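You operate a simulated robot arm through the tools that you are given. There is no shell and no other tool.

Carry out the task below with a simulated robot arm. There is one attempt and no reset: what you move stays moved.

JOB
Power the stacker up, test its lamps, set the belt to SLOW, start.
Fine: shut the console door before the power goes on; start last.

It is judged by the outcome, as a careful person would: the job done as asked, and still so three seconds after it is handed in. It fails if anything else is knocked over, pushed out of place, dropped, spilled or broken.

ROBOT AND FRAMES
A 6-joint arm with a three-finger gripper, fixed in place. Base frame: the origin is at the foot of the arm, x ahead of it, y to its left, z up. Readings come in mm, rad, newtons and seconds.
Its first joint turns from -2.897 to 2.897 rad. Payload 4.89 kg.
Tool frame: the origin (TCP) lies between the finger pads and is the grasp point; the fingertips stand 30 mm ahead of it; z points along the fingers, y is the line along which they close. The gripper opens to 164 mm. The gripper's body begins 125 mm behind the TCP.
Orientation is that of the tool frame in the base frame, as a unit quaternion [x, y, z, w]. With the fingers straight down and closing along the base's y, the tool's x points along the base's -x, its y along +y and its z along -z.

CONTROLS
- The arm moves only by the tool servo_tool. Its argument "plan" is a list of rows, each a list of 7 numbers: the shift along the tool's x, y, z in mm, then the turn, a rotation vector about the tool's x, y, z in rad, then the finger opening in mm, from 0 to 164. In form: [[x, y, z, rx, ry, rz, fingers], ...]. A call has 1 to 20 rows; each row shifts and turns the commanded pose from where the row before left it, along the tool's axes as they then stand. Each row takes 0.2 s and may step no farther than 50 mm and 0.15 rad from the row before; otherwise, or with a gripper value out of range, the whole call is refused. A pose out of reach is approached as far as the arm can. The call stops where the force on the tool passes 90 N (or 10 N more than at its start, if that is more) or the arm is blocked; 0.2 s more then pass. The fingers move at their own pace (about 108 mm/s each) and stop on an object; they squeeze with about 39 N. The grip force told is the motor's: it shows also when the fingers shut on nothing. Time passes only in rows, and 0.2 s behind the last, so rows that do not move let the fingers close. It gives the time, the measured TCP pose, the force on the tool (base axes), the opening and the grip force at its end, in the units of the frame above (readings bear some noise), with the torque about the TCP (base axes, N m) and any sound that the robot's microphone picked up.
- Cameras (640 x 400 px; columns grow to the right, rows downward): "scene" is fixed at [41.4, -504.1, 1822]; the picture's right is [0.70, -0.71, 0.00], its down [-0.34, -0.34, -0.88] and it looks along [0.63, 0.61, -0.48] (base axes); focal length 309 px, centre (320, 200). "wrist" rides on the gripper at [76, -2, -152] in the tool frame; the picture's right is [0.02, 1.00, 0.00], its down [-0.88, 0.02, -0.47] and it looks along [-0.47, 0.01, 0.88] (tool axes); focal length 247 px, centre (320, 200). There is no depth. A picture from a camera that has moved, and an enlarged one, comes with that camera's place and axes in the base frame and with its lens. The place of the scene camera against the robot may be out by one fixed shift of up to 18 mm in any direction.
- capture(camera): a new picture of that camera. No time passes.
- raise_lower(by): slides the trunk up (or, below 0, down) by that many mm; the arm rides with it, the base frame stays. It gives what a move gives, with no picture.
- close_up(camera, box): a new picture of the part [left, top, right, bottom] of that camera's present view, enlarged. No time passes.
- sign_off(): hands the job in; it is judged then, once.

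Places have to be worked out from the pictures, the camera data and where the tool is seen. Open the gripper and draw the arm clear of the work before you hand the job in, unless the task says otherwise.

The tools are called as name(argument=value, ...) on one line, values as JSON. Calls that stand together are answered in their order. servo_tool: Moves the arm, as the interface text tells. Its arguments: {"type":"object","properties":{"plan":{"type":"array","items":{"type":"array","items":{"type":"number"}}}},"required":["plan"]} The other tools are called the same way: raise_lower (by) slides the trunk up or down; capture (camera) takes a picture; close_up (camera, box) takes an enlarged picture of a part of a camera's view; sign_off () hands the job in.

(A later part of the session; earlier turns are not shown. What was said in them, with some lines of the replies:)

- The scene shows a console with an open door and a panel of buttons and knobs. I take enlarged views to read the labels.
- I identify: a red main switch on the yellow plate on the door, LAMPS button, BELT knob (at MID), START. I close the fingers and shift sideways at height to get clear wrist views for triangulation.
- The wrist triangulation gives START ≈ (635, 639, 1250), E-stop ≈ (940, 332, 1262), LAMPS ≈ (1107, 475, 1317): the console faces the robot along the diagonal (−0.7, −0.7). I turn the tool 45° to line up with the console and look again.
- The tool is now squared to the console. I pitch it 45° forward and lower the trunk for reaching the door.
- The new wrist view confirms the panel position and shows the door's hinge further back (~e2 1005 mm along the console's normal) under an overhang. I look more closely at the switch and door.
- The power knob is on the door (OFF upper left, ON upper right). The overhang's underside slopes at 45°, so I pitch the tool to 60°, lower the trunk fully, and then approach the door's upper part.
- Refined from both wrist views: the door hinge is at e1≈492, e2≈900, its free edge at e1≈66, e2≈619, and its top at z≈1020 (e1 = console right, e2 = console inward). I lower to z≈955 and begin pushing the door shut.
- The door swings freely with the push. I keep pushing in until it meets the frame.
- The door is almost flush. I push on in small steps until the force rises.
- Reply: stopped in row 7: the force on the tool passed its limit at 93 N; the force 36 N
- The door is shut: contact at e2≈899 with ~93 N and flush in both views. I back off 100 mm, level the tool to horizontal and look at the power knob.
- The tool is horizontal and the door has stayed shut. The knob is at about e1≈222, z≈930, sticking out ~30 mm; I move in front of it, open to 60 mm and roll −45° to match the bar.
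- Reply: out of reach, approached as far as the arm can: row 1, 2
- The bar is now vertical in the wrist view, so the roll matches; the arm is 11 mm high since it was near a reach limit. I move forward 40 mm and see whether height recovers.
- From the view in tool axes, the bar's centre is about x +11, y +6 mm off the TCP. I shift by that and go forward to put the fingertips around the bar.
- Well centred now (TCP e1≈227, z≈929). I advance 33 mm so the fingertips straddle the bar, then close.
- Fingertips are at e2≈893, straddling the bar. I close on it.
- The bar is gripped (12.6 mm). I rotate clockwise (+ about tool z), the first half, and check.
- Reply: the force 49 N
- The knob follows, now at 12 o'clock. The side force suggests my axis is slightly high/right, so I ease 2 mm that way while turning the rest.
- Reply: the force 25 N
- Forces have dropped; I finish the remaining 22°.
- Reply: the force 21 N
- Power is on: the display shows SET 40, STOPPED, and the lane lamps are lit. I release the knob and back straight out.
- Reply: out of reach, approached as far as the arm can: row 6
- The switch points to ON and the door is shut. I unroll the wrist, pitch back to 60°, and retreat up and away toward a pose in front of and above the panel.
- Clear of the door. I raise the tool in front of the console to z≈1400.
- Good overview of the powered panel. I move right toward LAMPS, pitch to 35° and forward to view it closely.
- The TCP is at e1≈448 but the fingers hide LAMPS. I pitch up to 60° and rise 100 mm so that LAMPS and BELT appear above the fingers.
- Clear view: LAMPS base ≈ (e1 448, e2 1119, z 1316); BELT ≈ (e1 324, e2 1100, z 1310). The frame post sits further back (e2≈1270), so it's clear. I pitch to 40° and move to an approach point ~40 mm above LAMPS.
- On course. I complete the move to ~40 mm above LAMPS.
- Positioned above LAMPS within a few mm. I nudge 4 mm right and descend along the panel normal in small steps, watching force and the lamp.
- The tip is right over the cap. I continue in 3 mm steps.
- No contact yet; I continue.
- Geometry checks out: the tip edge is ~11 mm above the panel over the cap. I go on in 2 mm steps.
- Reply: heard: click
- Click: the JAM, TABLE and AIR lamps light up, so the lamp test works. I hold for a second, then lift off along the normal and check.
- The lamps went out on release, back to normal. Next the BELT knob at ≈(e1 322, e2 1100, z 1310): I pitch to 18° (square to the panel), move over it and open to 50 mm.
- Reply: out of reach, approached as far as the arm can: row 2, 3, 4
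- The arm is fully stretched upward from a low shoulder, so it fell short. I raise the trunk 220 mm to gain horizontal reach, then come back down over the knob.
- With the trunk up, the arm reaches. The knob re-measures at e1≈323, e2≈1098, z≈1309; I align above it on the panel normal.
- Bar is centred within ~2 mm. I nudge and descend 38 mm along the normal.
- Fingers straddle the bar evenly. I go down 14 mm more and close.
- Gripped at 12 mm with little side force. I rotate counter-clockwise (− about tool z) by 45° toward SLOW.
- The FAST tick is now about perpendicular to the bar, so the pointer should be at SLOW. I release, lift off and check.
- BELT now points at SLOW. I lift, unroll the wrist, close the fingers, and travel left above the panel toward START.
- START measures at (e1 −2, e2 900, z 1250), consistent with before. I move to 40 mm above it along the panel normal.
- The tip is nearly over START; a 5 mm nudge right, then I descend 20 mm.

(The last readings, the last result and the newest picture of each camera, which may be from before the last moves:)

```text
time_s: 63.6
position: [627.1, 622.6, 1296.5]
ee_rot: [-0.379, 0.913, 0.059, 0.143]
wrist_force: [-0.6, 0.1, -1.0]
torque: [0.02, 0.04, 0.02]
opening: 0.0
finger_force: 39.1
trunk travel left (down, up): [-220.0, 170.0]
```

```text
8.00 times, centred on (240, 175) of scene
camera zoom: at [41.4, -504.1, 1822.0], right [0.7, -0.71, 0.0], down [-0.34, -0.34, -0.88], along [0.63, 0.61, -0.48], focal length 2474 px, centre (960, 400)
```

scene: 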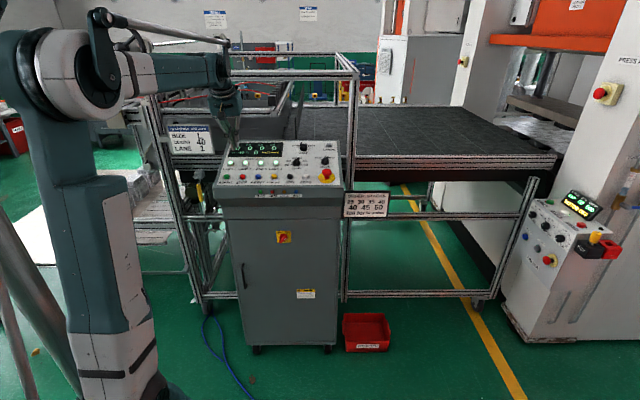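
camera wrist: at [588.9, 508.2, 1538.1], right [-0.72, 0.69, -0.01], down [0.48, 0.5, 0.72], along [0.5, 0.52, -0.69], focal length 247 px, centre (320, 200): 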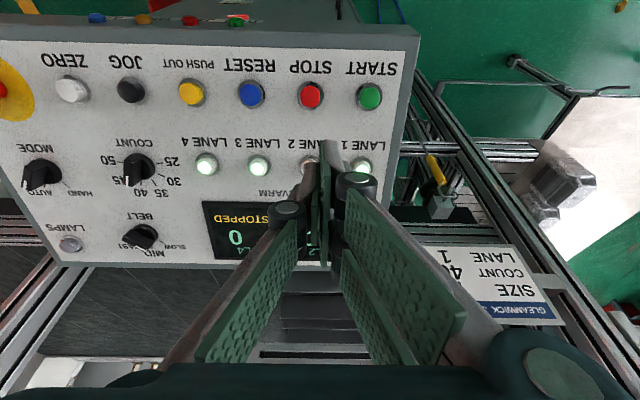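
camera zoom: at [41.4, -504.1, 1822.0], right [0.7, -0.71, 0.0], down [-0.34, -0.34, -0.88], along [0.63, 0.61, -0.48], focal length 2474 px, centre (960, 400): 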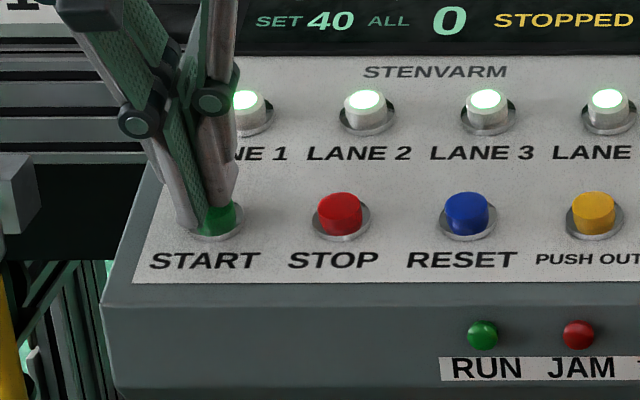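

The longer finger's tip sits a bit left of the cap centre; I shift 4 mm right more and continue down in small steps.

servo_tool(plan=[[0, -4, 3, 0, 0, 0, 0], [0, 0, 3, 0, 0, 0, 0], [0, 0, 3, 0, 0, 0, 0]])

close_up(camera="scene", box=[200, 150, 280, 200])

close_up(camera="wrist", box=[240, 80, 400, 180])

```text
time_s: 64.4
position: [631.5, 621.9, 1288.8]
ee_rot: [-0.379, 0.912, 0.06, 0.143]
wrist_force: [0.5, 0.6, -0.7]
torque: [0.01, 0.01, 0.04]
opening: 0.2
finger_force: 39.4
trunk travel left (down, up): [-220.0, 170.0]
```

```text
8.00 times, centred on (240, 175) of scene
camera zoom: at [41.4, -504.1, 1822.0], right [0.7, -0.71, 0.0], down [-0.34, -0.34, -0.88], along [0.63, 0.61, -0.48], focal length 2474 px, centre (960, 400)
```

zoom: 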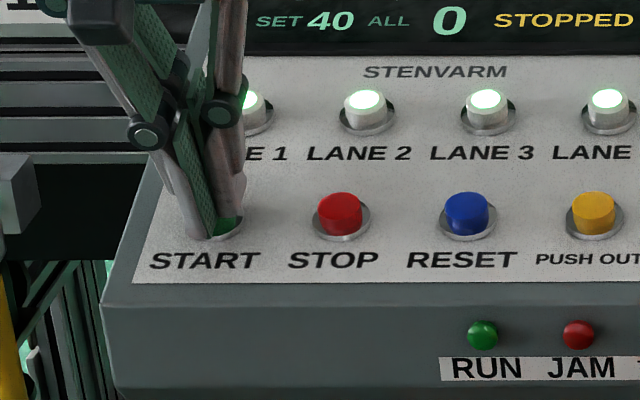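

```text
4.00 times, centred on (320, 130) of wrist
camera zoom: at [548.3, 537.7, 1410.9], right [-0.72, 0.69, -0.01], down [0.48, 0.5, 0.72], along [0.5, 0.52, -0.69], focal length 988 px, centre (320, 480)
```

zoom: 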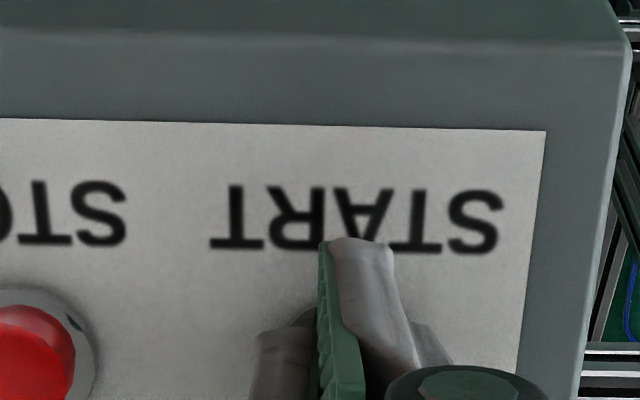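

Tip is computed ~17 mm above the panel, centred on START. Continuing in 2 mm steps until the click.

servo_tool(plan=[[0, 0, 2, 0, 0, 0, 0], [0, 0, 2, 0, 0, 0, 0], [0, 0, 2, 0, 0, 0, 0]])

close_up(camera="scene", box=[200, 130, 344, 220])

```text
time_s: 65.2
position: [633.7, 624.1, 1283.1]
ee_rot: [-0.379, 0.912, 0.059, 0.143]
wrist_force: [-0.7, 1.4, 2.1]
torque: [0.01, 0.07, 0.01]
opening: 6.0
finger_force: 44.8
trunk travel left (down, up): [-220.0, 170.0]
heard: click
```

```text
4.44 times, centred on (272, 175) of scene
camera zoom: at [41.4, -504.1, 1822.0], right [0.7, -0.71, 0.0], down [-0.34, -0.34, -0.88], along [0.63, 0.61, -0.48], focal length 1375 px, centre (533, 311)
```

zoom: 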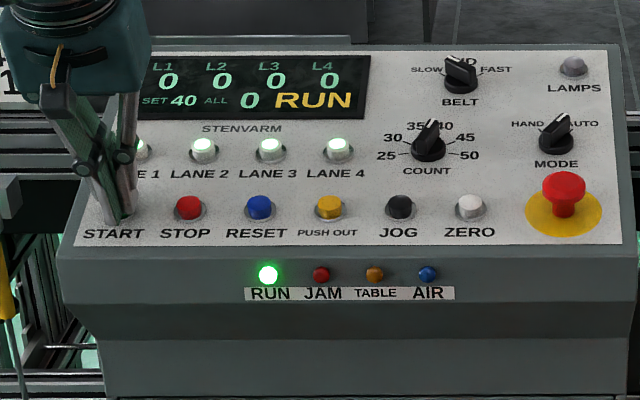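

Click: the display shows RUN and the RUN lamp is lit. The fingers spread 6 mm on the cap, so I open a little before lifting straight off, then withdraw.

servo_tool(plan=[[0, 0, -2, 0, 0, 0, 20], [0, 0, -4, 0, 0, 0, 30], [0, 0, -20, 0, 0, 0, 30], [0, 0, -40, 0, 0, 0, 30], [0, 0, -40, 0, 0, 0, 30], [0, 0, 0, 0, 0, 0, 30]])

capture(camera="scene")

close_up(camera="scene", box=[200, 130, 344, 220])

```text
time_s: 66.6
position: [609.3, 600.0, 1385.4]
ee_rot: [-0.378, 0.912, 0.06, 0.144]
wrist_force: [-1.3, -0.5, 0.9]
torque: [0.07, -0.11, -0.01]
opening: 29.9
finger_force: 0.0
trunk travel left (down, up): [-220.0, 170.0]
```

```text
taken
```

scene: 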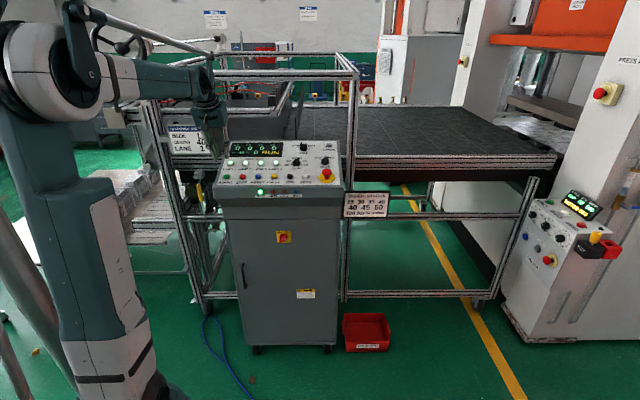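

```text
4.44 times, centred on (272, 175) of scene
camera zoom: at [41.4, -504.1, 1822.0], right [0.7, -0.71, 0.0], down [-0.34, -0.34, -0.88], along [0.63, 0.61, -0.48], focal length 1375 px, centre (533, 311)
```

zoom: 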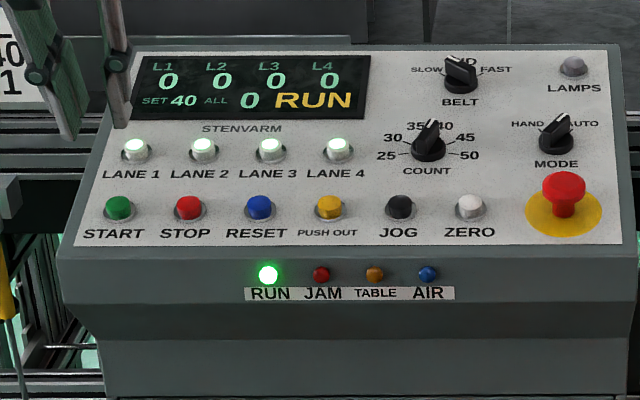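

Running steadily: RUN lit, BELT at SLOW, door shut, power ON. I draw the arm back from the console with the gripper open.

servo_tool(plan=[[34, 0, -24, 0, 0, 0, 80], [34, 0, -24, 0, 0, 0, 80], [34, 0, -24, 0, 0, 0, 80], [34, 0, -24, 0, 0, 0, 80], [34, 0, -24, 0, 0, 0, 80], [0, 0, 0, 0, 0, 0, 80]])

capture(camera="scene")

close_up(camera="scene", box=[200, 130, 360, 360])

close_up(camera="scene", box=[210, 125, 346, 210])

```text
time_s: 68.0
position: [469.7, 462.0, 1446.0]
ee_rot: [-0.379, 0.912, 0.06, 0.143]
wrist_force: [-1.1, -1.5, 1.0]
torque: [0.15, -0.16, -0.02]
opening: 80.1
finger_force: 0.0
trunk travel left (down, up): [-220.0, 170.0]
```

```text
taken
```

scene: 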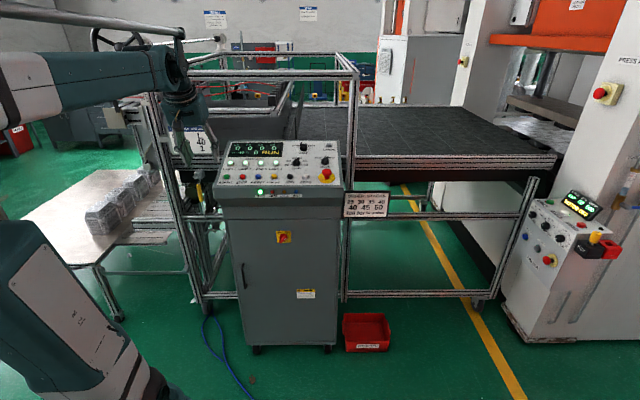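

```text
1.74 times, centred on (280, 245) of scene
camera zoom: at [41.4, -504.1, 1822.0], right [0.7, -0.71, 0.0], down [-0.34, -0.34, -0.88], along [0.63, 0.61, -0.48], focal length 538 px, centre (390, 122)
```

zoom: 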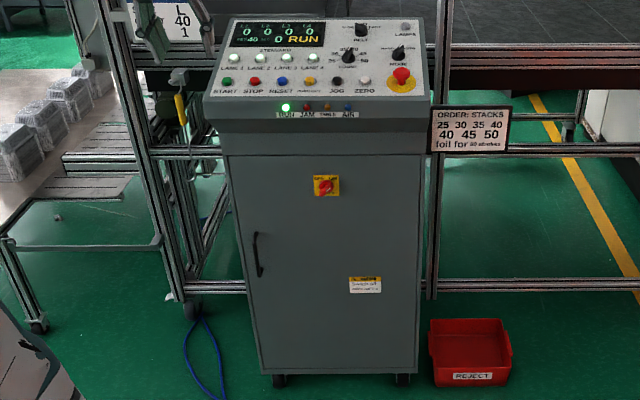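

```text
4.71 times, centred on (278, 168) of scene
camera zoom: at [41.4, -504.1, 1822.0], right [0.7, -0.71, 0.0], down [-0.34, -0.34, -0.88], along [0.63, 0.61, -0.48], focal length 1456 px, centre (518, 353)
```

zoom: 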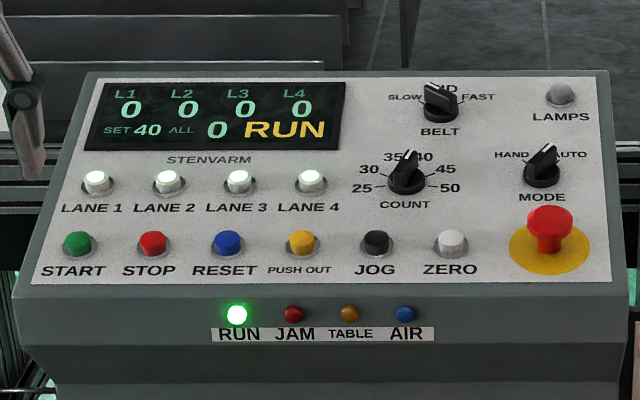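

Everything holds: the door is shut, the power is ON, BELT points to SLOW, and the display and lamp show RUN. The other controls are untouched and the arm is clear, so I hand the job in.

sign_off()

```text
The job is handed in.
```

The stacker is powered up, its lamps are tested, the belt is set to SLOW, and it is running. I handed the job in with the arm clear and the gripper open. No result came back from the judging.

In the order done:

1. **Door:** I pushed the console door shut until it met the frame, before touching the power.
2. **Power:** I turned the red switch on the door from OFF to ON. The display came up with SET 40 and STOPPED.
3. **Lamp test:** I pressed LAMPS and held it for about a second. The JAM, TABLE and AIR lamps lit, then went out when I released it. The arm blocked my view of the RUN lamp during the test, but it lit later at start.
4. **Belt:** I turned the BELT knob from MID to SLOW.
5. **Start:** I pressed START last. The display changed to RUN and the RUN lamp stayed on.

I left the other controls alone, and nothing was knocked or moved apart from the door.
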